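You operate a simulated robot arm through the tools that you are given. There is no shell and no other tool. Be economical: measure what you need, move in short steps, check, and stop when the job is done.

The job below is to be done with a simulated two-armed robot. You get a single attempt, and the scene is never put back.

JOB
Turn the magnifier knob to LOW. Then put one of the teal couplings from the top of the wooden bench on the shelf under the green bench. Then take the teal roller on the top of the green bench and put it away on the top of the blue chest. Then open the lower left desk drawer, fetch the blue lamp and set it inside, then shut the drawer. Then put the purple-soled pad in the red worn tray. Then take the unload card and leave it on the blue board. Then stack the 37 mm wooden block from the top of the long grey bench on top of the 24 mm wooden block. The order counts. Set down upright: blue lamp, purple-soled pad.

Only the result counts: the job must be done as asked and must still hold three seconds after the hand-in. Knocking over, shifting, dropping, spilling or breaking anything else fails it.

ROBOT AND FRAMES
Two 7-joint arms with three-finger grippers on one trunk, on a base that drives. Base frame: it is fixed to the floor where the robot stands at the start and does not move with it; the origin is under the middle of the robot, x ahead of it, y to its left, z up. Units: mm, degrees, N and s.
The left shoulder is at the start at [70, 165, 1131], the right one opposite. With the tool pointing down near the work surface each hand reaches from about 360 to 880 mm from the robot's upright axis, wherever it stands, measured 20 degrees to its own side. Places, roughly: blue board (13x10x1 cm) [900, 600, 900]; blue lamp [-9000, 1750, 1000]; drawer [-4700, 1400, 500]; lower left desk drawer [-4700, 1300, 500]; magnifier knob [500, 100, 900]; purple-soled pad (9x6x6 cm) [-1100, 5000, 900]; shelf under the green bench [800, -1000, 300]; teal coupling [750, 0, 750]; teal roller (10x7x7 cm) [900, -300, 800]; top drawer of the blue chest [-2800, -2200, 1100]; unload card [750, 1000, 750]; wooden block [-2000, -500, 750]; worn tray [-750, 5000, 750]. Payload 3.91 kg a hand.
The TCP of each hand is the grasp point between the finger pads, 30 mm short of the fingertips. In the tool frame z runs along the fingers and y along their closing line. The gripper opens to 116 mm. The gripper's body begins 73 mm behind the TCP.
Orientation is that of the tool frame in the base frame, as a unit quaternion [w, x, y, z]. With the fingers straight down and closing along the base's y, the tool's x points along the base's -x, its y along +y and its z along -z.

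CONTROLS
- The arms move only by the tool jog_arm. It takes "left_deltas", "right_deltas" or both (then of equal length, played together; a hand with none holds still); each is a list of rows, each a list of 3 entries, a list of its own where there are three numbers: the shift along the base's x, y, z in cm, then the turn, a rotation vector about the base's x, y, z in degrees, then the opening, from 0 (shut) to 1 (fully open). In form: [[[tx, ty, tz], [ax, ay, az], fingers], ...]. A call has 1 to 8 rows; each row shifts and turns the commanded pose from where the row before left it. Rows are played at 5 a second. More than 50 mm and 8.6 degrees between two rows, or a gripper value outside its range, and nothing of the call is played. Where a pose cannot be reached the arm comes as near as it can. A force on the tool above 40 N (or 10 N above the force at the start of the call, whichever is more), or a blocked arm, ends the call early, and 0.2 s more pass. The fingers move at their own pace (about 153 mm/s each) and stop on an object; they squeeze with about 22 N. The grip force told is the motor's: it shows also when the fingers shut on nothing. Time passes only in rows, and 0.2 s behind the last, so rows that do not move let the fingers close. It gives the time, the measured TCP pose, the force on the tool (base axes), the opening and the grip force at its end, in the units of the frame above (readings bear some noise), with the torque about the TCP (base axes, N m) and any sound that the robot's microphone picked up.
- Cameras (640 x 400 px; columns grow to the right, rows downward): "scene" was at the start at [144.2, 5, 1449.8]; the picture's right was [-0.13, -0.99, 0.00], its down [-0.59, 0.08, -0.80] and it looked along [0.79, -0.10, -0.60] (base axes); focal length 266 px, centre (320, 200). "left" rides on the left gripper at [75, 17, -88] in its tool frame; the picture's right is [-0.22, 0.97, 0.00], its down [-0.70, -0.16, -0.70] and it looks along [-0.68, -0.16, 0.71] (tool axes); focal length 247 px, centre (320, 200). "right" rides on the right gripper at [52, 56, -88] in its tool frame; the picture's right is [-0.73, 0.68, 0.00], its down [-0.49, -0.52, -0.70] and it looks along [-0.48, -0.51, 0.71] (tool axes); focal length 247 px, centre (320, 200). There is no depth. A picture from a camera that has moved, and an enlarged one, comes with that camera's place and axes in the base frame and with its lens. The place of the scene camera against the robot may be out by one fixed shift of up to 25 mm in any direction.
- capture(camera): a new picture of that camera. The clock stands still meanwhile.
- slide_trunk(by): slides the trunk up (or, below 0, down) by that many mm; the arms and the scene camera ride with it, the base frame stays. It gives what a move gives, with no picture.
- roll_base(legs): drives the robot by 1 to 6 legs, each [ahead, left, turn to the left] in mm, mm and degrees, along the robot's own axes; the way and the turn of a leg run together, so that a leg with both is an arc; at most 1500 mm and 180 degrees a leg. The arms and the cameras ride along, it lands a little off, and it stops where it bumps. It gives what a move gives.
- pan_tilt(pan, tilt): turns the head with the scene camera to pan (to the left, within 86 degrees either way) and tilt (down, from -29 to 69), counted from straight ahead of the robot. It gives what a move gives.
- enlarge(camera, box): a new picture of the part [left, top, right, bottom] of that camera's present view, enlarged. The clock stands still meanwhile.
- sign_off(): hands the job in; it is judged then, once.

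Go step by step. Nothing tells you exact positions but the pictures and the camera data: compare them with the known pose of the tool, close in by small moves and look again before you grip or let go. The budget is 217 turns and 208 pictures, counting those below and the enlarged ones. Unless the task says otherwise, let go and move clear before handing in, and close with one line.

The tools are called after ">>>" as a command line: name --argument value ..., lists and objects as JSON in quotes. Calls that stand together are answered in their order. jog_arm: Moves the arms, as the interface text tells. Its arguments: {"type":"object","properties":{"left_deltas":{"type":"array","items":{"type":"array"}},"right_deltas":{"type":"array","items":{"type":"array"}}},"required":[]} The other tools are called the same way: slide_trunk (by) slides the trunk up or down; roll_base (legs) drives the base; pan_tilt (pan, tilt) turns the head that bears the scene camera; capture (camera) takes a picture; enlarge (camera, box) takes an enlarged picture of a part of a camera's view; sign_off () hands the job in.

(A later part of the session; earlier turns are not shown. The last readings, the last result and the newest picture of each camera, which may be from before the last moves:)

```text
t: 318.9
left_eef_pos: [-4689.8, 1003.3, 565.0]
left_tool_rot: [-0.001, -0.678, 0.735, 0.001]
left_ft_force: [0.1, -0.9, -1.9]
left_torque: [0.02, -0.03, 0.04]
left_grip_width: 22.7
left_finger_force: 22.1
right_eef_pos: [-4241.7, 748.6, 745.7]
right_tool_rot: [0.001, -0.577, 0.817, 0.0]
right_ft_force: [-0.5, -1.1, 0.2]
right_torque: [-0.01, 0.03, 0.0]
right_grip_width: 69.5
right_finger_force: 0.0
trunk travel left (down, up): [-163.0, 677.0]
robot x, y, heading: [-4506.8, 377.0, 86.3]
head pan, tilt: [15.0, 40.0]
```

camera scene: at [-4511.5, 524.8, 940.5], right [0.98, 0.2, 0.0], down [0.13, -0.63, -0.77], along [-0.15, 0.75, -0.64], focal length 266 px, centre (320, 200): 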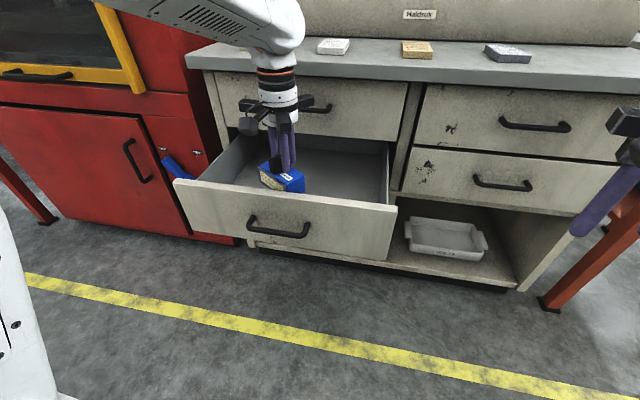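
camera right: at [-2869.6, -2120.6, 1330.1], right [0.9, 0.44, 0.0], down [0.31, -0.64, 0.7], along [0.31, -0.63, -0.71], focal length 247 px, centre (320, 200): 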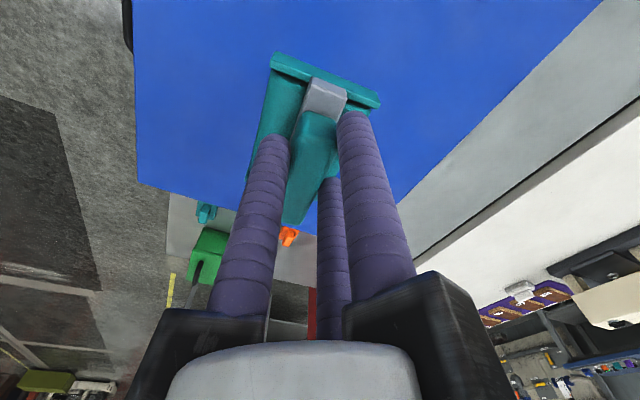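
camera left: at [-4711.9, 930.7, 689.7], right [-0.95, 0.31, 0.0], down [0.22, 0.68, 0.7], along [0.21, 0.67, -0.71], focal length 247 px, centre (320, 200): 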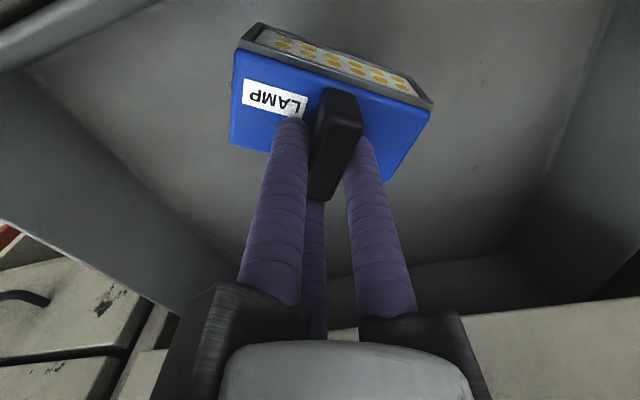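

>>> jog_arm --left_deltas '[[[0, 0, -0.5], [0, 0, 0], 0], [[0, 0, -0.5], [0, 0, 0], 0], [[0, 0, -0.3], [0, 0, 0], 0], [[0, 0, 0], [0, 0, 0], 0]]'

>>> capture --camera "left"

```text
t: 319.9
left_eef_pos: [-4688.9, 1003.8, 553.0]
left_tool_rot: [-0.001, -0.677, 0.736, 0.001]
left_ft_force: [0.6, -0.1, -2.0]
left_torque: [0.0, -0.01, 0.0]
left_grip_width: 22.6
left_finger_force: 21.9
right_eef_pos: [-4242.1, 747.6, 745.3]
right_tool_rot: [0.001, -0.577, 0.817, 0.0]
right_ft_force: [0.1, -0.2, 0.3]
right_torque: [0.01, 0.01, -0.01]
right_grip_width: 69.8
right_finger_force: 0.0
trunk travel left (down, up): [-163.0, 677.0]
robot x, y, heading: [-4503.6, 376.4, 86.3]
head pan, tilt: [15.0, 40.0]
```

```text
87 pictures are left
camera left: at [-4711.8, 931.1, 643.7], right [-0.95, 0.3, 0.0], down [0.22, 0.68, 0.7], along [0.21, 0.67, -0.71], focal length 247 px, centre (320, 200)
```

left: 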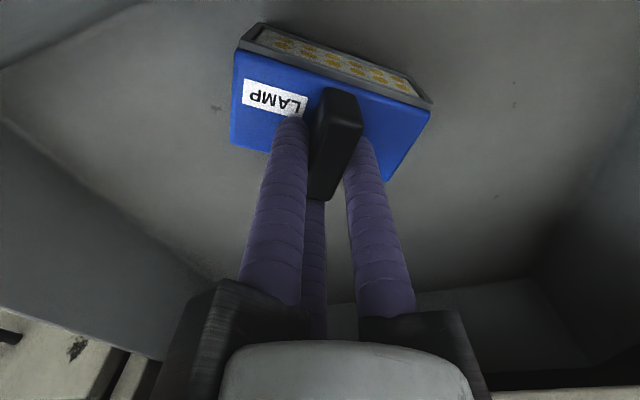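

>>> jog_arm --left_deltas '[[[0, 0, -0.5], [0, 0, 0], 0], [[0, 0, -0.4], [0, 0, 0], 0], [[0, 0, 0], [0, 0, 0], 0]]'

```text
t: 320.7
left_eef_pos: [-4687.5, 1003.1, 547.3]
left_tool_rot: [0.001, -0.677, 0.736, 0.003]
left_ft_force: [-0.5, 2.3, 20.3]
left_torque: [-0.68, 0.26, -0.06]
left_grip_width: 22.7
left_finger_force: 22.2
right_eef_pos: [-4240.5, 748.0, 746.9]
right_tool_rot: [0.0, -0.578, 0.816, 0.002]
right_ft_force: [0.7, 1.0, -1.3]
right_torque: [0.02, -0.03, 0.03]
right_grip_width: 69.6
right_finger_force: 0.1
trunk travel left (down, up): [-163.0, 677.0]
robot x, y, heading: [-4502.1, 373.0, 86.2]
head pan, tilt: [15.0, 40.0]
```

On the drawer floor. I'll release and rise clear.

>>> jog_arm --left_deltas '[[[0, 0, 0.2], [0, 0, 0], 0.1], [[0, 0, 0], [0, 0, 0], 0.25], [[0, 0, 0], [0, 0, 0], 0.5], [[0, 0, 1], [0, 0, 0], 0.5], [[0, 0, 3], [0, 0, 0], 0.5], [[0, 0, 4], [0, 0, 0], 0.5]]'

>>> capture --camera "left"

>>> slide_trunk --by 330

>>> roll_base --legs '[[-330, 0, 0]]'

>>> capture --camera "scene"

```text
t: 322.1
left_eef_pos: [-4687.5, 999.9, 627.5]
left_tool_rot: [-0.001, -0.677, 0.736, 0.001]
left_ft_force: [0.2, 0.8, -0.7]
left_torque: [-0.01, -0.01, 0.01]
left_grip_width: 58.2
left_finger_force: 0.0
right_eef_pos: [-4241.9, 747.5, 745.9]
right_tool_rot: [0.0, -0.577, 0.816, 0.0]
right_ft_force: [-0.4, 0.1, 0.2]
right_torque: [-0.04, -0.03, 0.01]
right_grip_width: 69.6
right_finger_force: 0.1
trunk travel left (down, up): [-163.0, 677.0]
robot x, y, heading: [-4506.6, 377.7, 86.3]
head pan, tilt: [15.0, 40.0]
```

```text
86 pictures are left
camera left: at [-4711.1, 927.5, 716.3], right [-0.95, 0.3, 0.0], down [0.22, 0.68, 0.7], along [0.21, 0.67, -0.71], focal length 247 px, centre (320, 200)
```

left: 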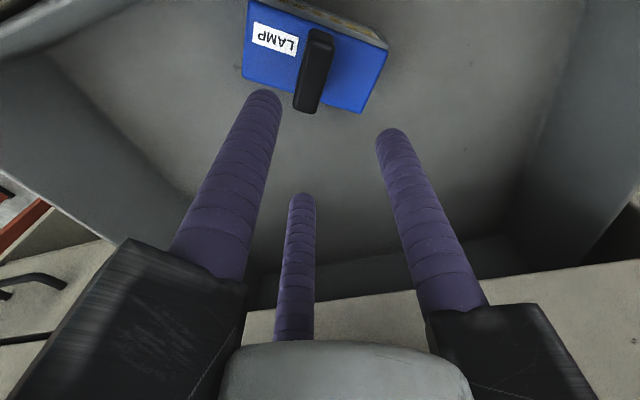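

```text
t: 325.4
left_eef_pos: [-4687.1, 1000.4, 954.5]
left_tool_rot: [-0.001, -0.677, 0.736, 0.001]
left_ft_force: [-0.5, -0.2, -0.8]
left_torque: [0.03, 0.03, 0.01]
left_grip_width: 58.0
left_finger_force: 0.0
right_eef_pos: [-4240.6, 747.8, 1075.7]
right_tool_rot: [0.0, -0.577, 0.817, 0.0]
right_ft_force: [-0.6, -0.3, -0.6]
right_torque: [-0.01, 0.03, 0.05]
right_grip_width: 69.6
right_finger_force: 0.0
trunk travel left (down, up): [-493.0, 347.0]
robot x, y, heading: [-4507.5, 376.7, 86.2]
head pan, tilt: [15.0, 40.0]
```

```text
t: 327.5
left_eef_pos: [-4707.8, 675.8, 956.0]
left_tool_rot: [-0.001, -0.676, 0.737, 0.001]
left_ft_force: [-0.7, -0.5, 0.8]
left_torque: [0.02, -0.02, 0.01]
left_grip_width: 58.0
left_finger_force: 0.0
right_eef_pos: [-4262.1, 420.6, 1076.9]
right_tool_rot: [0.001, -0.575, 0.818, 0.0]
right_ft_force: [0.4, 0.1, 0.1]
right_torque: [0.07, 0.01, 0.0]
right_grip_width: 69.4
right_finger_force: 0.0
trunk travel left (down, up): [-493.0, 347.0]
robot x, y, heading: [-4528.6, 51.0, 86.3]
head pan, tilt: [15.0, 40.0]
```

```text
85 pictures are left
camera scene: at [-4532.1, 199.9, 1270.2], right [0.98, 0.19, 0.0], down [0.12, -0.63, -0.77], along [-0.15, 0.75, -0.64], focal length 266 px, centre (320, 200)
```

scene: 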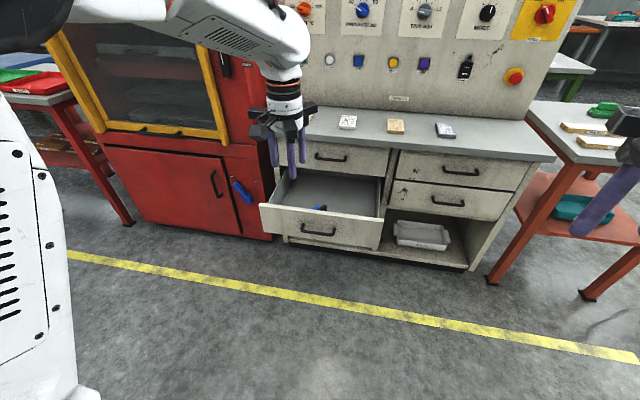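

The lamp stands upright in the drawer. To shut it I'll point the tool forward again and push the panel with open fingertips astride the bar.

>>> jog_arm --left_deltas '[[[0, 0, 0], [0, 0, -7.5], 0.6], [[0, 0, 0], [0, 0, -7.5], 0.6], [[0, 0, 0], [0, 0, -7.5], 0.6], [[0, 0, 0], [0, 0, -7.5], 0.6], [[0, 0, 0], [8.2, 0, 0], 0.6], [[0, 0, 0], [8.2, 0, 0], 0.6], [[0, 0, 0], [8.2, 0, 0], 0.6], [[0, 0, 0], [8.2, 0, 0], 0.6]]'

>>> jog_arm --left_deltas '[[[0, 0, 0], [8.2, 0, 0], 0.6], [[0, 0, 0], [8.2, 0, 0], 0.6], [[0, 0, 0], [8.2, 0, 0], 0.6], [[0, 0, 0], [8.2, 0, 0], 0.6], [[0, 0, 0], [8.2, 0, 0], 0.6], [[0, 0, 0], [7, 0, 0], 0.6]]'

>>> slide_trunk --by -390

>>> capture --camera "scene"

```text
t: 329.3
left_eef_pos: [-4707.3, 674.9, 954.5]
left_tool_rot: [0.137, -0.449, 0.849, 0.243]
left_ft_force: [-2.3, 2.0, 2.2]
left_torque: [-0.17, -0.14, -0.09]
left_grip_width: 69.5
left_finger_force: 0.1
right_eef_pos: [-4264.6, 422.7, 1076.6]
right_tool_rot: [0.001, -0.576, 0.818, 0.0]
right_ft_force: [0.0, -0.5, -0.3]
right_torque: [0.0, -0.04, 0.0]
right_grip_width: 69.5
right_finger_force: 0.0
trunk travel left (down, up): [-493.0, 347.0]
robot x, y, heading: [-4527.2, 51.9, 86.4]
head pan, tilt: [15.0, 40.0]
```

```text
t: 330.7
left_eef_pos: [-4707.4, 676.7, 955.8]
left_tool_rot: [0.301, -0.351, 0.675, 0.575]
left_ft_force: [-0.6, 0.3, -0.6]
left_torque: [0.02, 0.0, 0.0]
left_grip_width: 69.9
left_finger_force: 0.0
right_eef_pos: [-4261.5, 423.4, 1076.6]
right_tool_rot: [0.0, -0.576, 0.818, 0.0]
right_ft_force: [-0.9, 0.7, 0.3]
right_torque: [0.03, -0.03, -0.01]
right_grip_width: 69.4
right_finger_force: 0.0
trunk travel left (down, up): [-493.0, 347.0]
robot x, y, heading: [-4523.5, 47.9, 85.9]
head pan, tilt: [15.0, 40.0]
```

```text
t: 334.5
left_eef_pos: [-4706.2, 676.5, 566.7]
left_tool_rot: [0.299, -0.351, 0.675, 0.575]
left_ft_force: [0.1, -0.1, -1.0]
left_torque: [-0.01, 0.0, 0.01]
left_grip_width: 69.6
left_finger_force: 0.1
right_eef_pos: [-4261.4, 423.6, 686.3]
right_tool_rot: [0.001, -0.575, 0.818, 0.001]
right_ft_force: [1.1, -0.4, 0.0]
right_torque: [-0.03, 0.02, 0.0]
right_grip_width: 69.6
right_finger_force: 0.0
trunk travel left (down, up): [-103.0, 737.0]
robot x, y, heading: [-4525.1, 51.6, 86.4]
head pan, tilt: [15.0, 40.0]
```

```text
84 pictures are left
camera scene: at [-4532.1, 200.4, 880.2], right [0.98, 0.19, 0.0], down [0.12, -0.63, -0.77], along [-0.15, 0.75, -0.64], focal length 266 px, centre (320, 200)
```

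scene: 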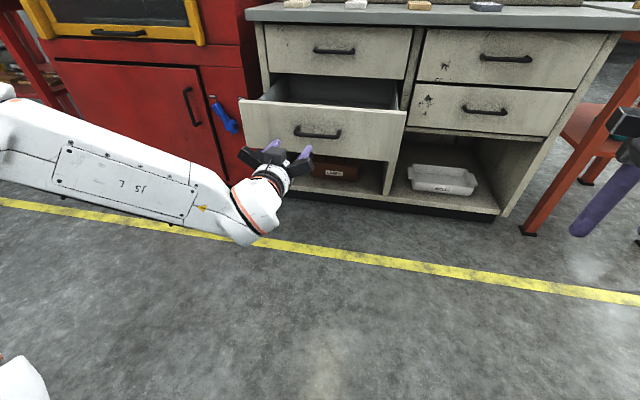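

>>> jog_arm --left_deltas '[[[2.2, 0, -2], [0, 0, 0], 0.6]]'

>>> roll_base --legs '[[150, 10, 0]]'

>>> capture --camera "left"

```text
t: 334.9
left_eef_pos: [-4685.1, 677.2, 545.5]
left_tool_rot: [0.299, -0.352, 0.675, 0.575]
left_ft_force: [0.0, -0.1, -0.5]
left_torque: [-0.03, 0.01, 0.02]
left_grip_width: 69.8
left_finger_force: 0.0
right_eef_pos: [-4261.1, 423.4, 686.1]
right_tool_rot: [0.001, -0.576, 0.818, 0.0]
right_ft_force: [0.2, 0.6, -0.3]
right_torque: [-0.02, -0.02, 0.01]
right_grip_width: 69.3
right_finger_force: 0.1
trunk travel left (down, up): [-103.0, 737.0]
robot x, y, heading: [-4528.9, 54.0, 86.1]
head pan, tilt: [15.0, 40.0]
```

```text
t: 336.2
left_eef_pos: [-4685.2, 824.2, 545.7]
left_tool_rot: [0.3, -0.352, 0.675, 0.575]
left_ft_force: [0.3, 0.3, 0.2]
left_torque: [-0.01, 0.0, -0.01]
left_grip_width: 69.6
left_finger_force: 0.0
right_eef_pos: [-4261.3, 567.5, 686.3]
right_tool_rot: [0.0, -0.576, 0.818, 0.0]
right_ft_force: [0.4, 0.9, -0.4]
right_torque: [-0.02, 0.0, 0.02]
right_grip_width: 69.3
right_finger_force: 0.2
trunk travel left (down, up): [-103.0, 737.0]
robot x, y, heading: [-4528.9, 195.1, 86.1]
head pan, tilt: [15.0, 40.0]
```

```text
83 pictures are left
camera left: at [-4741.6, 728.8, 511.6], right [-0.67, 0.12, 0.73], down [0.53, -0.62, 0.58], along [0.52, 0.78, 0.35], focal length 247 px, centre (320, 200)
```

left: 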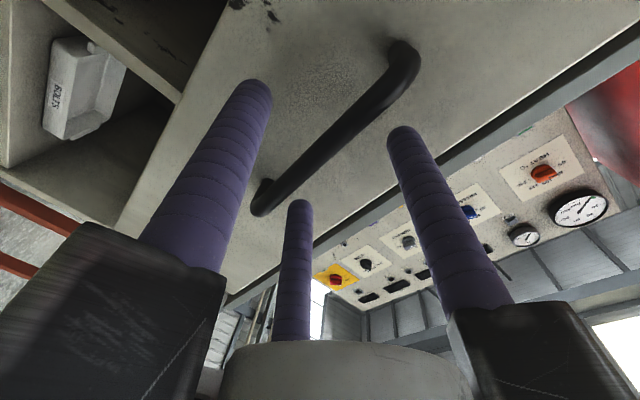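

Fingers are astride the bar. I'll push.

>>> roll_base --legs '[[240, 16, 0]]'

>>> capture --camera "scene"

```text
t: 338.0
left_eef_pos: [-4681.5, 1070.4, 545.6]
left_tool_rot: [0.301, -0.35, 0.676, 0.574]
left_ft_force: [-0.1, 0.3, 0.3]
left_torque: [0.01, -0.01, 0.03]
left_grip_width: 69.9
left_finger_force: 0.0
right_eef_pos: [-4259.6, 812.9, 686.3]
right_tool_rot: [0.001, -0.574, 0.819, 0.0]
right_ft_force: [-0.5, -0.1, 0.7]
right_torque: [-0.03, -0.01, -0.04]
right_grip_width: 69.4
right_finger_force: 0.0
trunk travel left (down, up): [-103.0, 737.0]
robot x, y, heading: [-4526.7, 440.5, 86.1]
head pan, tilt: [15.0, 40.0]
```

```text
82 pictures are left
camera scene: at [-4531.7, 592.5, 880.1], right [0.98, 0.19, 0.0], down [0.12, -0.63, -0.77], along [-0.15, 0.75, -0.64], focal length 266 px, centre (320, 200)
```

scene: 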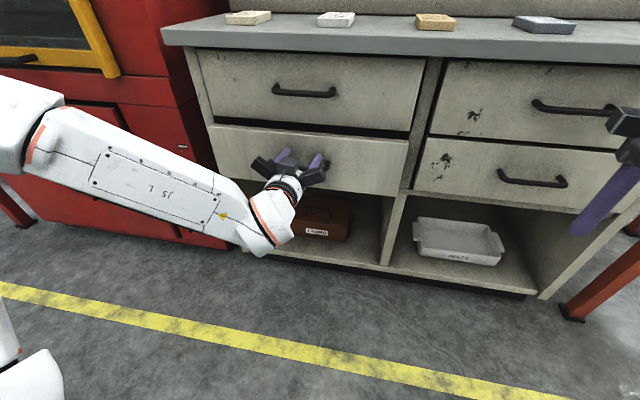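

>>> roll_base --legs '[[35, 2, 0]]'

>>> jog_arm --left_deltas '[[[0, 0.6, 0], [0, 0, 0], 0.6], [[0, 0.5, 0], [0, 0, 0], 0.6], [[0, 0, 0], [0, 0, 0], 0.6]]'

>>> capture --camera "scene"

```text
t: 338.9
left_eef_pos: [-4681.3, 1105.5, 546.3]
left_tool_rot: [0.3, -0.351, 0.675, 0.575]
left_ft_force: [0.1, 0.3, 0.5]
left_torque: [-0.05, 0.04, 0.04]
left_grip_width: 69.5
left_finger_force: 0.1
right_eef_pos: [-4258.6, 847.8, 685.9]
right_tool_rot: [0.001, -0.573, 0.819, 0.0]
right_ft_force: [-0.3, 0.2, 0.4]
right_torque: [0.01, 0.0, -0.01]
right_grip_width: 69.7
right_finger_force: 0.0
trunk travel left (down, up): [-103.0, 737.0]
robot x, y, heading: [-4523.6, 475.5, 85.9]
head pan, tilt: [15.0, 40.0]
```

```text
t: 339.7
left_eef_pos: [-4681.6, 1111.9, 544.3]
left_tool_rot: [0.3, -0.351, 0.676, 0.575]
left_ft_force: [0.7, -14.3, 3.7]
left_torque: [0.38, 0.2, 0.51]
left_grip_width: 69.5
left_finger_force: 0.5
right_eef_pos: [-4259.5, 846.0, 686.6]
right_tool_rot: [0.0, -0.574, 0.819, 0.001]
right_ft_force: [0.2, 0.1, 0.1]
right_torque: [0.02, 0.02, -0.03]
right_grip_width: 69.7
right_finger_force: 0.1
trunk travel left (down, up): [-103.0, 737.0]
robot x, y, heading: [-4526.6, 474.9, 86.0]
head pan, tilt: [15.0, 40.0]
stopped in row 3 (left hand): the force on the tool passed its limit at 42 N (the readings are from after the stop); the commanded pose is now the measured one
```

```text
81 pictures are left
camera scene: at [-4531.5, 624.9, 880.4], right [0.98, 0.19, 0.0], down [0.12, -0.63, -0.77], along [-0.15, 0.75, -0.64], focal length 266 px, centre (320, 200)
```

scene: 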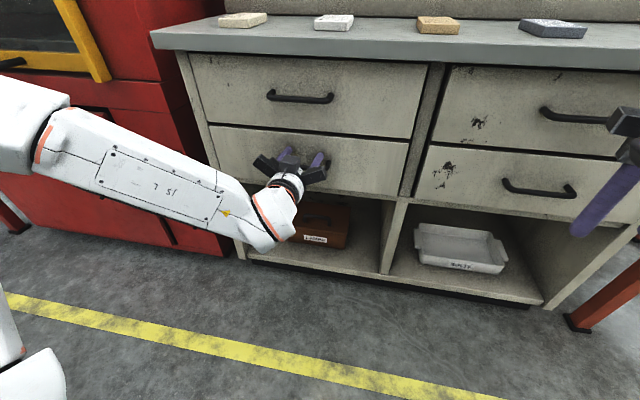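

It hit its end stop, so it's shut. I'll back off, restore the tool and check the front is flush.

>>> roll_base --legs '[[-350, 0, 0]]'

>>> enlarge --camera "scene" --box '[180, 10, 460, 210]'

>>> slide_trunk --by 390

>>> slide_trunk --by 250

>>> jog_arm --left_deltas '[[[0, 0, 0], [-8.2, 0, 0], 0.6], [[0, 0, 0], [-8.2, 0, 0], 0.6], [[0, 0, 0], [-8.2, 0, 0], 0.6], [[0, 0, 0], [-8.2, 0, 0], 0.6], [[0, 0, 0], [-8.2, 0, 0], 0.6], [[0, 0, 0], [-8.2, 0, 0], 0.6], [[0, 0, 0], [-8.2, 0, 0], 0.6], [[0, 0, 0], [-8.2, 0, 0], 0.6]]'

>>> jog_arm --left_deltas '[[[0, 0, 0], [-8.2, 0, 0], 0.6], [[0, 0, 0], [-7, 0, 0], 0.6], [[0, 0, 0], [0, 0, 7.5], 0.6], [[0, 0, 0], [0, 0, 7.5], 0.6], [[0, 0, 0], [0, 0, 7.5], 0.6], [[0, 0, 0], [0, 0, 7.5], 0.6]]'

```text
t: 342.0
left_eef_pos: [-4703.1, 764.9, 544.7]
left_tool_rot: [0.3, -0.35, 0.677, 0.574]
left_ft_force: [0.3, 0.0, 0.2]
left_torque: [-0.01, 0.0, -0.01]
left_grip_width: 69.8
left_finger_force: 0.2
right_eef_pos: [-4284.4, 497.3, 687.0]
right_tool_rot: [0.001, -0.573, 0.82, 0.0]
right_ft_force: [0.4, 0.0, 0.8]
right_torque: [0.0, 0.04, 0.01]
right_grip_width: 69.6
right_finger_force: 0.0
trunk travel left (down, up): [-103.0, 737.0]
robot x, y, heading: [-4553.6, 130.8, 85.9]
head pan, tilt: [15.0, 40.0]
```

```text
2.00 times, centred on (320, 110) of scene
camera zoom: at [-4555.8, 277.4, 880.2], right [0.98, 0.19, 0.0], down [0.12, -0.63, -0.77], along [-0.14, 0.75, -0.64], focal length 533 px, centre (320, 380)
```

zoom: 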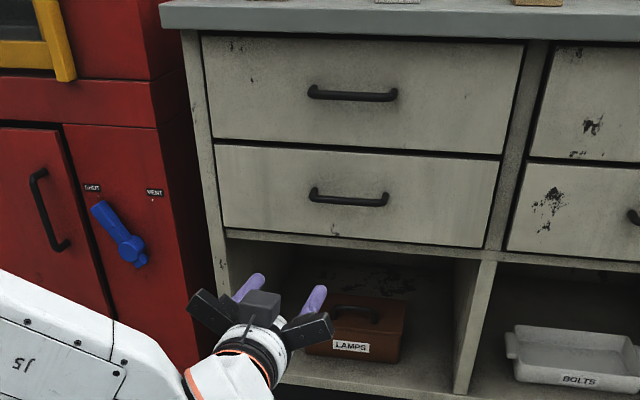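

```text
t: 345.7
left_eef_pos: [-4705.1, 764.6, 933.2]
left_tool_rot: [0.3, -0.35, 0.678, 0.573]
left_ft_force: [-0.6, 0.7, 0.5]
left_torque: [0.01, -0.03, 0.0]
left_grip_width: 70.0
left_finger_force: 0.0
right_eef_pos: [-4283.1, 497.7, 1076.0]
right_tool_rot: [0.001, -0.573, 0.819, 0.001]
right_ft_force: [0.0, 1.0, -0.4]
right_torque: [-0.01, 0.0, -0.02]
right_grip_width: 70.0
right_finger_force: 0.0
trunk travel left (down, up): [-493.0, 347.0]
robot x, y, heading: [-4550.1, 130.3, 86.0]
head pan, tilt: [15.0, 40.0]
```

```text
t: 348.3
left_eef_pos: [-4703.9, 764.2, 1182.5]
left_tool_rot: [0.301, -0.35, 0.678, 0.573]
left_ft_force: [-0.2, -0.4, 0.5]
left_torque: [-0.03, 0.03, -0.03]
left_grip_width: 69.7
left_finger_force: 0.0
right_eef_pos: [-4284.6, 497.9, 1325.5]
right_tool_rot: [0.001, -0.573, 0.819, 0.001]
right_ft_force: [-0.5, -0.4, 0.3]
right_torque: [0.01, -0.01, 0.0]
right_grip_width: 69.9
right_finger_force: 0.1
trunk travel left (down, up): [-743.0, 97.0]
robot x, y, heading: [-4550.4, 126.2, 86.0]
head pan, tilt: [15.0, 40.0]
```

```text
t: 350.1
left_eef_pos: [-4703.4, 765.4, 1183.3]
left_tool_rot: [0.063, -0.456, 0.881, 0.113]
left_ft_force: [0.3, -0.2, -0.1]
left_torque: [-0.02, 0.02, -0.03]
left_grip_width: 69.6
left_finger_force: 0.1
right_eef_pos: [-4282.7, 500.4, 1325.2]
right_tool_rot: [0.0, -0.574, 0.819, 0.0]
right_ft_force: [-0.2, 1.0, 0.5]
right_torque: [-0.04, -0.02, 0.05]
right_grip_width: 69.3
right_finger_force: 0.0
trunk travel left (down, up): [-743.0, 97.0]
robot x, y, heading: [-4551.9, 125.5, 85.8]
head pan, tilt: [15.0, 40.0]
```

```text
t: 351.5
left_eef_pos: [-4703.1, 762.7, 1185.4]
left_tool_rot: [0.003, -0.675, 0.738, -0.003]
left_ft_force: [-0.2, -0.8, -0.4]
left_torque: [0.02, 0.04, 0.01]
left_grip_width: 69.6
left_finger_force: 0.0
right_eef_pos: [-4283.0, 496.5, 1325.7]
right_tool_rot: [0.0, -0.574, 0.819, 0.0]
right_ft_force: [0.8, -0.6, 0.7]
right_torque: [0.0, -0.01, 0.0]
right_grip_width: 69.6
right_finger_force: 0.0
trunk travel left (down, up): [-743.0, 97.0]
robot x, y, heading: [-4549.3, 128.4, 85.9]
head pan, tilt: [15.0, 40.0]
```

The drawer is shut flush. Next is the pad and tray near (−1000, 5000); I'll drive back along the aisle and look toward +y.

>>> roll_base --legs '[[0, 0, -86], [1450, 400, 0], [1500, 0, 0], [400, 0, 0], [0, 0, 90]]'

>>> pan_tilt --pan 0 --tilt 15

>>> capture --camera "scene"

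```text
refused: leg 2 is longer than a leg can be; nothing moved
```

```text
t: 352.4
left_eef_pos: [-4704.4, 764.3, 1184.1]
left_tool_rot: [0.003, -0.675, 0.738, -0.002]
left_ft_force: [-0.2, -0.3, -0.6]
left_torque: [-0.01, 0.03, 0.0]
left_grip_width: 69.8
left_finger_force: 0.2
right_eef_pos: [-4284.8, 498.1, 1326.8]
right_tool_rot: [0.001, -0.573, 0.819, 0.0]
right_ft_force: [0.6, 0.0, 0.5]
right_torque: [0.03, -0.02, 0.02]
right_grip_width: 69.5
right_finger_force: 0.1
trunk travel left (down, up): [-743.0, 97.0]
robot x, y, heading: [-4552.2, 128.9, 86.0]
head pan, tilt: [0.0, 15.0]
```

```text
79 pictures are left
camera scene: at [-4533.2, 287.4, 1559.6], right [1.0, -0.07, 0.0], down [-0.02, -0.26, -0.97], along [0.07, 0.96, -0.26], focal length 266 px, centre (320, 200)
```

scene: 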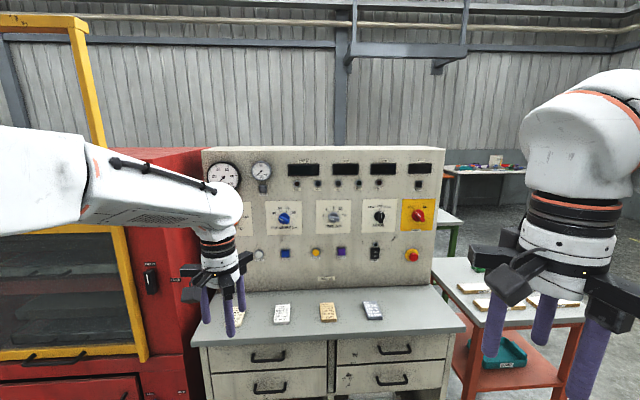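

>>> roll_base --legs '[[0, 0, -86], [1400, 380, 0], [1500, 0, 0], [400, 0, 0], [0, 0, 90]]'

>>> capture --camera "scene"

```text
t: 376.4
left_eef_pos: [-1477.2, 1253.0, 1184.0]
left_tool_rot: [-0.003, 0.719, -0.695, 0.002]
left_ft_force: [0.1, -0.3, 0.2]
left_torque: [-0.01, -0.01, 0.02]
left_grip_width: 69.5
left_finger_force: 0.1
right_eef_pos: [-1026.8, 1039.4, 1326.7]
right_tool_rot: [0.001, -0.622, 0.783, 0.001]
right_ft_force: [-0.5, 0.2, 0.0]
right_torque: [0.0, 0.01, 0.0]
right_grip_width: 69.4
right_finger_force: 0.1
trunk travel left (down, up): [-743.0, 97.0]
robot x, y, heading: [-1248.0, 639.1, 92.8]
head pan, tilt: [0.0, 15.0]
```

```text
78 pictures are left
camera scene: at [-1247.4, 798.9, 1559.7], right [1.0, 0.05, 0.0], down [0.01, -0.26, -0.97], along [-0.05, 0.96, -0.26], focal length 266 px, centre (320, 200)
```

scene: 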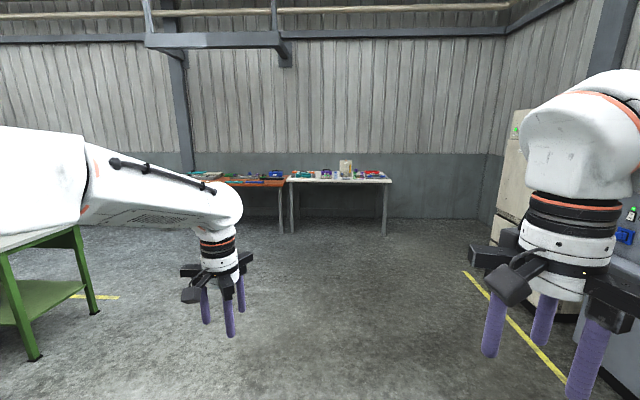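

The bench with the pad is straight ahead. I'll drive up to it.

>>> roll_base --legs '[[0, -100, -2.8], [1500, 0, 0], [1500, 0, 0], [100, 0, 0]]'

>>> pan_tilt --pan 0 --tilt 35

>>> capture --camera "scene"

```text
t: 392.2
left_eef_pos: [-1157.8, 4361.9, 1184.2]
left_tool_rot: [0.002, -0.673, 0.74, -0.002]
left_ft_force: [0.2, 0.4, 0.0]
left_torque: [0.05, 0.05, 0.02]
left_grip_width: 69.4
left_finger_force: 0.1
right_eef_pos: [-739.2, 4092.3, 1326.4]
right_tool_rot: [0.001, -0.571, 0.821, 0.002]
right_ft_force: [-0.1, 0.9, 1.3]
right_torque: [0.01, 0.01, -0.03]
right_grip_width: 69.8
right_finger_force: 0.2
trunk travel left (down, up): [-743.0, 97.0]
robot x, y, heading: [-1006.1, 3722.3, 85.7]
head pan, tilt: [0.0, 15.0]
```

```text
t: 393.1
left_eef_pos: [-1157.9, 4364.7, 1185.0]
left_tool_rot: [0.002, -0.673, 0.739, -0.003]
left_ft_force: [0.0, 0.7, 0.5]
left_torque: [-0.02, 0.02, 0.04]
left_grip_width: 69.8
left_finger_force: 0.0
right_eef_pos: [-739.0, 4094.5, 1326.8]
right_tool_rot: [-0.001, -0.571, 0.821, 0.0]
right_ft_force: [-0.2, -0.7, 0.4]
right_torque: [0.01, 0.01, -0.01]
right_grip_width: 69.6
right_finger_force: 0.1
trunk travel left (down, up): [-743.0, 97.0]
robot x, y, heading: [-1011.4, 3723.4, 85.6]
head pan, tilt: [0.0, 35.0]
```

```text
77 pictures are left
camera scene: at [-990.6, 3880.9, 1527.7], right [1.0, -0.08, 0.0], down [-0.04, -0.57, -0.82], along [0.06, 0.82, -0.57], focal length 266 px, centre (320, 200)
```

scene: 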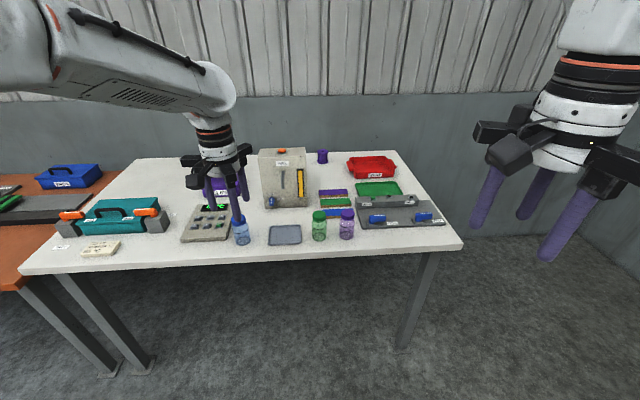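

>>> enlarge --camera "scene" --box '[150, 130, 460, 260]'

>>> enlarge --camera "scene" --box '[170, 140, 350, 250]'

```text
2.06 times, centred on (305, 195) of scene
camera zoom: at [-990.6, 3880.9, 1527.7], right [1.0, -0.08, 0.0], down [-0.04, -0.57, -0.82], along [0.06, 0.82, -0.57], focal length 550 px, centre (351, 210)
```

zoom: 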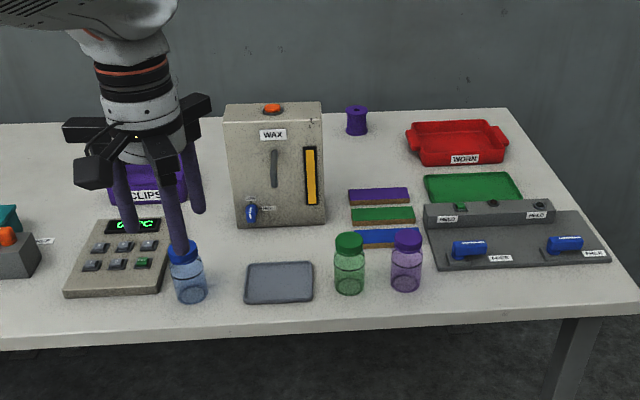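

```text
3.56 times, centred on (260, 195) of scene
camera zoom: at [-990.6, 3880.9, 1527.7], right [1.0, -0.08, 0.0], down [-0.04, -0.57, -0.82], along [0.06, 0.82, -0.57], focal length 947 px, centre (533, 218)
```

zoom: 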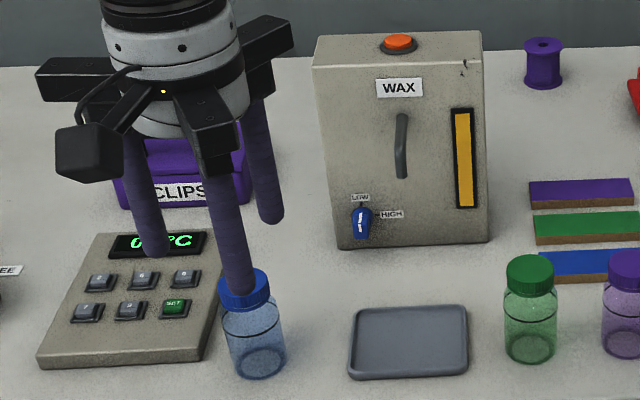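

The red WORN tray is at the back right. The purple-soled pad may be hidden behind the WAX machine; I'll shift right for another view.

>>> roll_base --legs '[[-100, 0, 4.4], [0, -650, 0]]'

>>> pan_tilt --pan 22 --tilt 28

>>> capture --camera "scene"

```text
t: 397.5
left_eef_pos: [-565.6, 4253.6, 1183.4]
left_tool_rot: [-0.003, 0.708, -0.707, 0.001]
left_ft_force: [0.5, -0.2, 0.8]
left_torque: [0.02, 0.04, 0.01]
left_grip_width: 69.6
left_finger_force: 0.0
right_eef_pos: [-124.7, 4024.3, 1326.2]
right_tool_rot: [0.0, -0.609, 0.793, 0.0]
right_ft_force: [0.5, 0.8, -0.8]
right_torque: [0.0, 0.0, -0.01]
right_grip_width: 69.6
right_finger_force: 0.1
trunk travel left (down, up): [-743.0, 97.0]
robot x, y, heading: [-356.9, 3633.7, 91.1]
head pan, tilt: [0.0, 35.0]
```

```text
t: 398.3
left_eef_pos: [-565.8, 4253.1, 1184.0]
left_tool_rot: [-0.003, 0.708, -0.707, 0.002]
left_ft_force: [0.1, 0.2, -0.9]
left_torque: [-0.04, -0.02, -0.02]
left_grip_width: 69.6
left_finger_force: 0.0
right_eef_pos: [-124.2, 4025.1, 1326.1]
right_tool_rot: [0.0, -0.609, 0.793, 0.001]
right_ft_force: [-1.3, -0.4, -0.1]
right_torque: [0.0, 0.01, -0.01]
right_grip_width: 70.0
right_finger_force: 0.1
trunk travel left (down, up): [-743.0, 97.0]
robot x, y, heading: [-355.6, 3634.5, 90.9]
head pan, tilt: [22.0, 28.0]
```

```text
74 pictures are left
camera scene: at [-385.2, 3783.4, 1538.6], right [0.92, 0.39, 0.0], down [0.18, -0.43, -0.88], along [-0.34, 0.81, -0.47], focal length 266 px, centre (320, 200)
```

scene: 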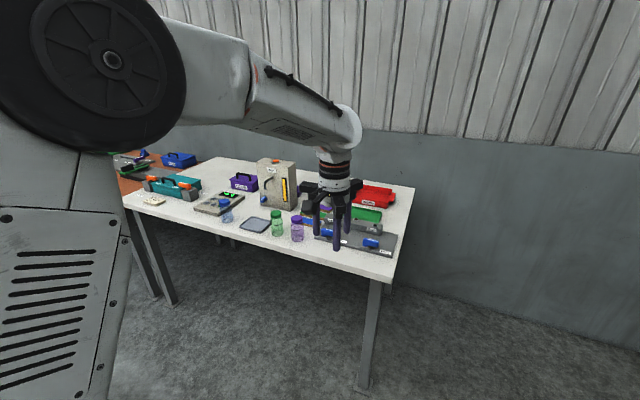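

>>> enlarge --camera "scene" --box '[240, 150, 410, 260]'

>>> capture --camera "left"

```text
3.64 times, centred on (325, 205) of scene
camera zoom: at [-385.2, 3783.4, 1538.6], right [0.92, 0.39, 0.0], down [0.18, -0.43, -0.88], along [-0.34, 0.81, -0.47], focal length 969 px, centre (302, 182)
```

zoom: 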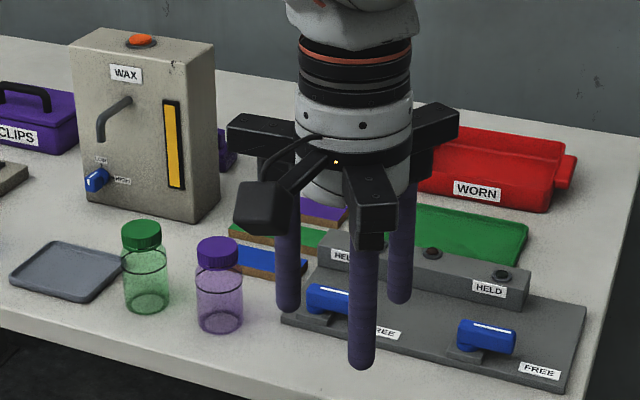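

```text
72 pictures are left
camera left: at [-583.6, 4178.8, 1274.7], right [-0.97, 0.22, -0.01], down [0.15, 0.7, 0.7], along [0.16, 0.68, -0.71], focal length 247 px, centre (320, 200)
```

left: 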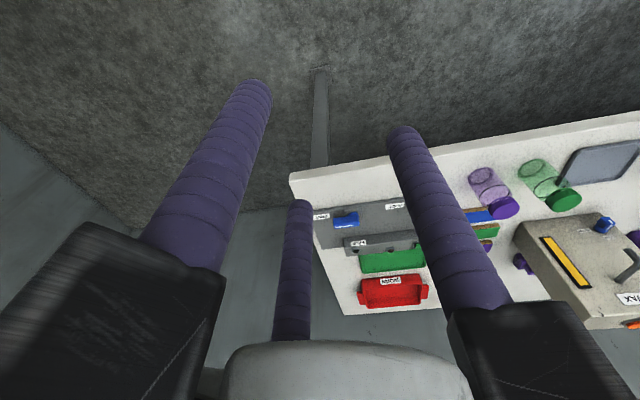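

>>> roll_base --legs '[[0, 600, -0.9], [330, 0, 0]]'

>>> capture --camera "left"

>>> pan_tilt --pan 5 --tilt 38

>>> capture --camera "scene"

```text
t: 403.5
left_eef_pos: [-1144.5, 4583.0, 1184.0]
left_tool_rot: [0.004, -0.695, 0.719, -0.001]
left_ft_force: [-0.3, 0.0, 0.3]
left_torque: [0.04, 0.02, -0.01]
left_grip_width: 69.4
left_finger_force: 0.0
right_eef_pos: [-711.1, 4340.7, 1326.3]
right_tool_rot: [-0.001, -0.596, 0.803, 0.001]
right_ft_force: [0.3, -0.2, 0.0]
right_torque: [0.0, -0.04, -0.01]
right_grip_width: 69.4
right_finger_force: 0.2
trunk travel left (down, up): [-743.0, 97.0]
robot x, y, heading: [-959.7, 3956.6, 89.2]
head pan, tilt: [22.0, 28.0]
```

```text
71 pictures are left
camera left: at [-1166.1, 4509.4, 1275.4], right [-0.97, 0.26, -0.01], down [0.18, 0.69, 0.7], along [0.18, 0.68, -0.71], focal length 247 px, centre (320, 200)
```

left: 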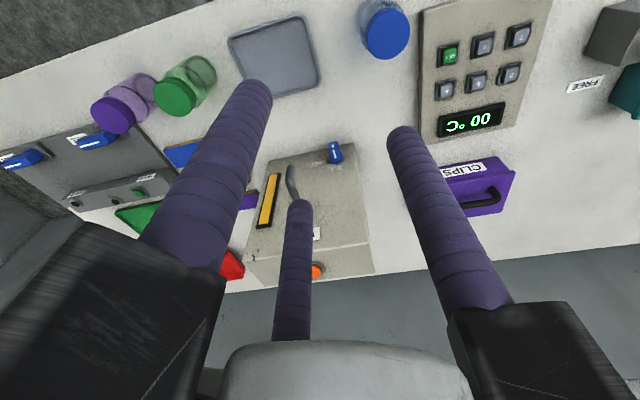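

```text
t: 404.3
left_eef_pos: [-1146.3, 4584.2, 1184.5]
left_tool_rot: [0.002, -0.695, 0.719, -0.002]
left_ft_force: [-0.2, 0.2, 0.3]
left_torque: [-0.02, -0.02, 0.02]
left_grip_width: 69.7
left_finger_force: 0.0
right_eef_pos: [-710.4, 4341.7, 1327.6]
right_tool_rot: [0.001, -0.595, 0.803, 0.0]
right_ft_force: [-0.2, 0.8, 0.6]
right_torque: [-0.02, 0.03, -0.01]
right_grip_width: 69.5
right_finger_force: 0.0
trunk travel left (down, up): [-743.0, 97.0]
robot x, y, heading: [-957.8, 3959.6, 88.7]
head pan, tilt: [5.0, 38.0]
```

```text
70 pictures are left
camera scene: at [-955.8, 4110.3, 1523.1], right [1.0, 0.07, 0.0], down [0.04, -0.61, -0.79], along [-0.06, 0.79, -0.62], focal length 266 px, centre (320, 200)
```

scene: 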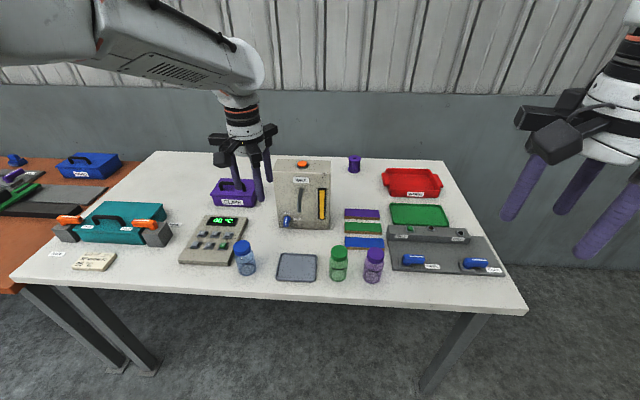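

>>> jog_arm --left_deltas '[[[-1, 3, 3.5], [0, 0, 0], 0.6], [[-1, 3, 3.5], [0, 0, 0], 0.6], [[0, 4, 1], [0, 0, 0], 0.6], [[0, 4, 0], [0, 0, 0], 0.6], [[0, 4, 0], [0, 0, 0], 0.6]]'

>>> capture --camera "left"

```text
t: 405.5
left_eef_pos: [-1166.9, 4734.0, 1264.9]
left_tool_rot: [0.004, -0.695, 0.719, -0.003]
left_ft_force: [-0.5, 0.5, -1.2]
left_torque: [-0.01, 0.0, -0.01]
left_grip_width: 69.4
left_finger_force: 0.1
left hand out of reach, approached as far as the arm can: row 5
right_eef_pos: [-711.4, 4341.7, 1326.3]
right_tool_rot: [0.001, -0.596, 0.803, 0.001]
right_ft_force: [0.3, -0.4, 0.4]
right_torque: [0.08, 0.03, 0.02]
right_grip_width: 69.6
right_finger_force: 0.1
trunk travel left (down, up): [-743.0, 97.0]
robot x, y, heading: [-959.9, 3958.0, 89.3]
head pan, tilt: [5.0, 38.0]
```

```text
69 pictures are left
camera left: at [-1187.9, 4661.1, 1355.5], right [-0.97, 0.26, -0.01], down [0.18, 0.69, 0.7], along [0.19, 0.68, -0.71], focal length 247 px, centre (320, 200)
```

left: 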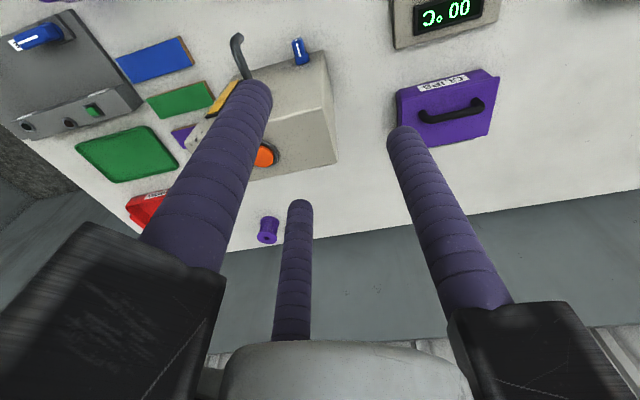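

>>> enlarge --camera "scene" --box '[330, 140, 470, 260]'

>>> enlarge --camera "scene" --box '[0, 130, 270, 290]'

```text
3.33 times, centred on (400, 200) of scene
camera zoom: at [-956.2, 4109.4, 1523.2], right [1.0, 0.07, 0.0], down [0.04, -0.61, -0.79], along [-0.06, 0.79, -0.62], focal length 888 px, centre (53, 200)
```

zoom: 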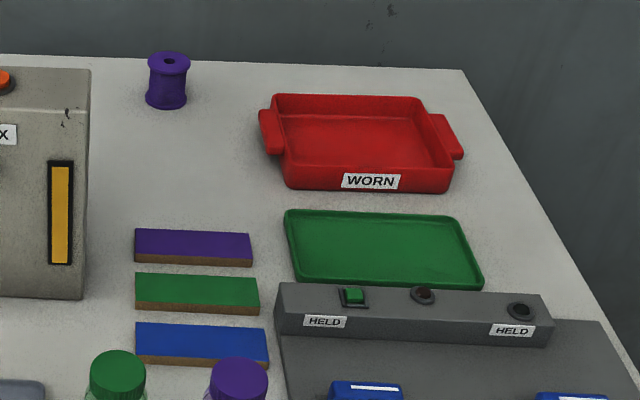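

```text
2.37 times, centred on (135, 210) of scene
camera zoom: at [-956.2, 4109.4, 1523.2], right [1.0, 0.07, 0.0], down [0.04, -0.61, -0.79], along [-0.06, 0.79, -0.62], focal length 632 px, centre (758, 176)
```

zoom: 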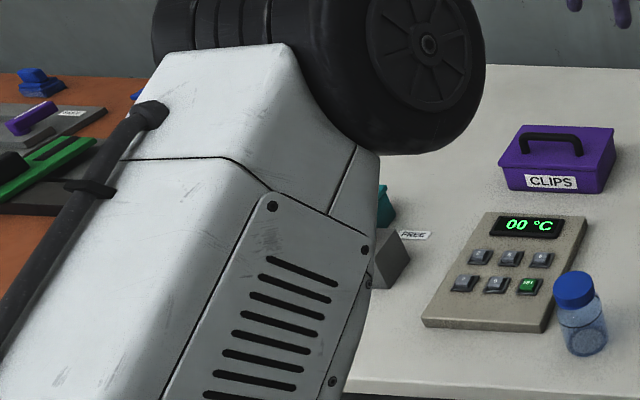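

>>> roll_base --legs '[[120, 0, 0]]'

>>> capture --camera "left"

```text
t: 406.8
left_eef_pos: [-1163.8, 4856.0, 1267.6]
left_tool_rot: [0.003, -0.695, 0.719, -0.001]
left_ft_force: [0.0, -0.1, 0.6]
left_torque: [0.02, 0.01, 0.03]
left_grip_width: 69.9
left_finger_force: 0.0
right_eef_pos: [-708.6, 4461.8, 1326.7]
right_tool_rot: [0.002, -0.595, 0.803, 0.002]
right_ft_force: [-0.4, 0.3, -0.7]
right_torque: [0.01, 0.0, -0.02]
right_grip_width: 69.5
right_finger_force: 0.0
trunk travel left (down, up): [-743.0, 97.0]
robot x, y, heading: [-955.4, 4081.3, 88.9]
head pan, tilt: [5.0, 38.0]
```

```text
66 pictures are left
camera left: at [-1184.8, 4782.1, 1357.9], right [-0.97, 0.26, -0.01], down [0.18, 0.69, 0.7], along [0.19, 0.68, -0.71], focal length 247 px, centre (320, 200)
```

left: 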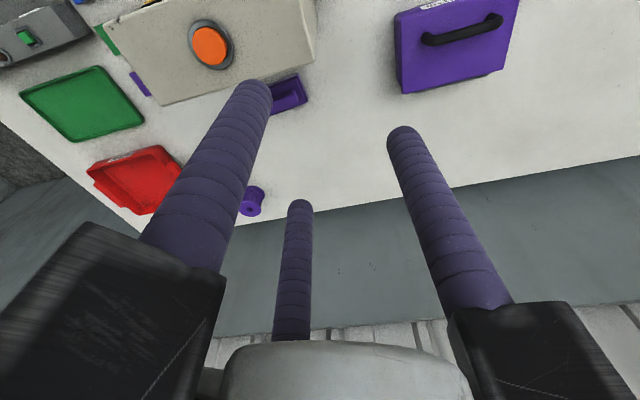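

The pad is hidden just behind the WAX machine, near (−1069, 4950). I'll measure its surroundings.

>>> enlarge --camera "left" --box '[90, 0, 340, 160]'

>>> enlarge --camera "scene" --box '[190, 130, 400, 280]'

```text
2.50 times, centred on (215, 80) of left
camera zoom: at [-1184.8, 4782.1, 1357.9], right [-0.97, 0.26, -0.01], down [0.18, 0.69, 0.7], along [0.19, 0.68, -0.71], focal length 617 px, centre (582, 500)
```

zoom: 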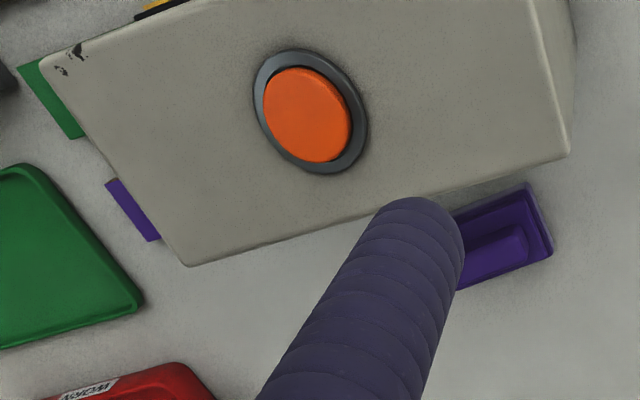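

```text
2.67 times, centred on (295, 205) of scene
camera zoom: at [-953.6, 4230.3, 1523.4], right [1.0, 0.07, 0.0], down [0.04, -0.61, -0.79], along [-0.05, 0.79, -0.61], focal length 711 px, centre (387, 187)
```

zoom: 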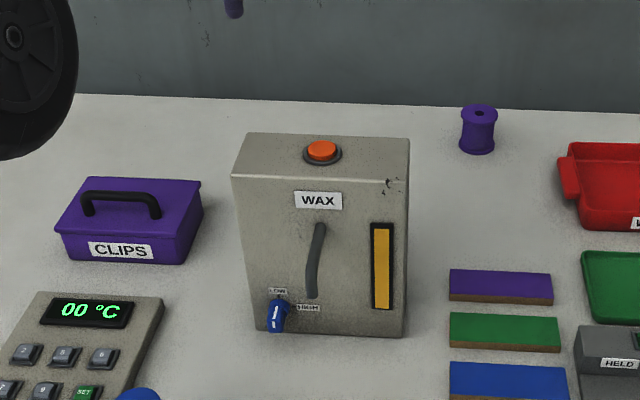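

The pad sits about 50 mm behind the machine with its long axis along x. The right hand, turned so no arm of the gripper points at the machine, can drop in from above. I'll retract the left hand and turn the right one.

>>> jog_arm --left_deltas '[[[0, -4, 0], [0, 0, 0], 0.6], [[0, -4, 0], [0, 0, 0], 0.6], [[0, -4, 0], [0, 0, 0], 0.6], [[0, -4, 0], [0, 0, 0], 0.6], [[0, -4, 0], [0, 0, 0], 0.6], [[0, -4, 0], [0, 0, 0], 0.6], [[0, -4, 0], [0, 0, 0], 0.6]]' --right_deltas '[[[0, 0, 0], [0, 0, -8.1], 0.6], [[0, 0, 0], [0, 0, -8.1], 0.6], [[0, 0, 0], [0, 0, -8.1], 0.6], [[0, 0, 0], [0, 0, -8.1], 0.6], [[0, 0, 0], [0, 0, -8.1], 0.6], [[0, 0, 0], [0, 0, -8.1], 0.6], [[0, 0, 0], [0, 0, -8.1], 0.6]]'

>>> jog_arm --right_deltas '[[[0, 0, 0], [0, 0, -8.1], 0.6], [[0, 0, 0], [0, 0, -8.1], 0.6]]'

>>> slide_trunk --by 90

>>> roll_base --legs '[[0, 300, 1], [90, 0, 0]]'

```text
t: 408.4
left_eef_pos: [-1161.8, 4574.0, 1269.4]
left_tool_rot: [-0.005, -0.693, 0.721, 0.01]
left_ft_force: [-2.5, -0.7, 1.2]
left_torque: [0.1, -0.21, -0.02]
left_grip_width: 69.4
left_finger_force: 0.0
right_eef_pos: [-707.8, 4461.2, 1327.9]
right_tool_rot: [0.0, -0.142, 0.99, 0.001]
right_ft_force: [1.0, -0.7, 0.1]
right_torque: [0.04, 0.14, 0.02]
right_grip_width: 69.6
right_finger_force: 0.0
trunk travel left (down, up): [-743.0, 97.0]
robot x, y, heading: [-956.3, 4083.6, 89.0]
head pan, tilt: [5.0, 38.0]
```

```text
t: 409.0
left_eef_pos: [-1165.0, 4575.2, 1268.6]
left_tool_rot: [0.003, -0.695, 0.719, -0.003]
left_ft_force: [-0.1, 0.4, -0.5]
left_torque: [0.02, 0.02, -0.01]
left_grip_width: 69.8
left_finger_force: 0.1
right_eef_pos: [-709.0, 4462.5, 1327.3]
right_tool_rot: [0.0, 0.0, 1.0, 0.0]
right_ft_force: [-0.2, -0.4, -0.1]
right_torque: [-0.01, 0.0, -0.02]
right_grip_width: 69.6
right_finger_force: 0.1
trunk travel left (down, up): [-743.0, 97.0]
robot x, y, heading: [-954.3, 4080.4, 89.1]
head pan, tilt: [5.0, 38.0]
```

```text
t: 410.2
left_eef_pos: [-1166.8, 4576.4, 1358.1]
left_tool_rot: [0.003, -0.694, 0.72, -0.001]
left_ft_force: [-0.9, -0.7, -0.2]
left_torque: [0.03, 0.02, -0.01]
left_grip_width: 69.7
left_finger_force: 0.0
right_eef_pos: [-708.8, 4463.6, 1416.2]
right_tool_rot: [0.001, -0.001, 1.0, 0.0]
right_ft_force: [-0.1, 0.1, -0.6]
right_torque: [0.0, 0.01, -0.04]
right_grip_width: 69.3
right_finger_force: 0.1
trunk travel left (down, up): [-833.0, 7.0]
robot x, y, heading: [-952.3, 4079.8, 88.8]
head pan, tilt: [5.0, 38.0]
```

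```text
t: 412.9
left_eef_pos: [-1471.4, 4659.7, 1360.2]
left_tool_rot: [0.005, -0.702, 0.712, 0.0]
left_ft_force: [-0.7, -0.6, 0.3]
left_torque: [0.05, 0.01, 0.0]
left_grip_width: 69.7
left_finger_force: 0.0
right_eef_pos: [-1012.1, 4556.2, 1419.4]
right_tool_rot: [0.001, -0.012, 1.0, 0.003]
right_ft_force: [-0.2, -0.6, 0.4]
right_torque: [0.05, 0.0, 0.0]
right_grip_width: 69.8
right_finger_force: 0.1
trunk travel left (down, up): [-833.0, 7.0]
robot x, y, heading: [-1253.6, 4173.5, 90.0]
head pan, tilt: [5.0, 38.0]
```

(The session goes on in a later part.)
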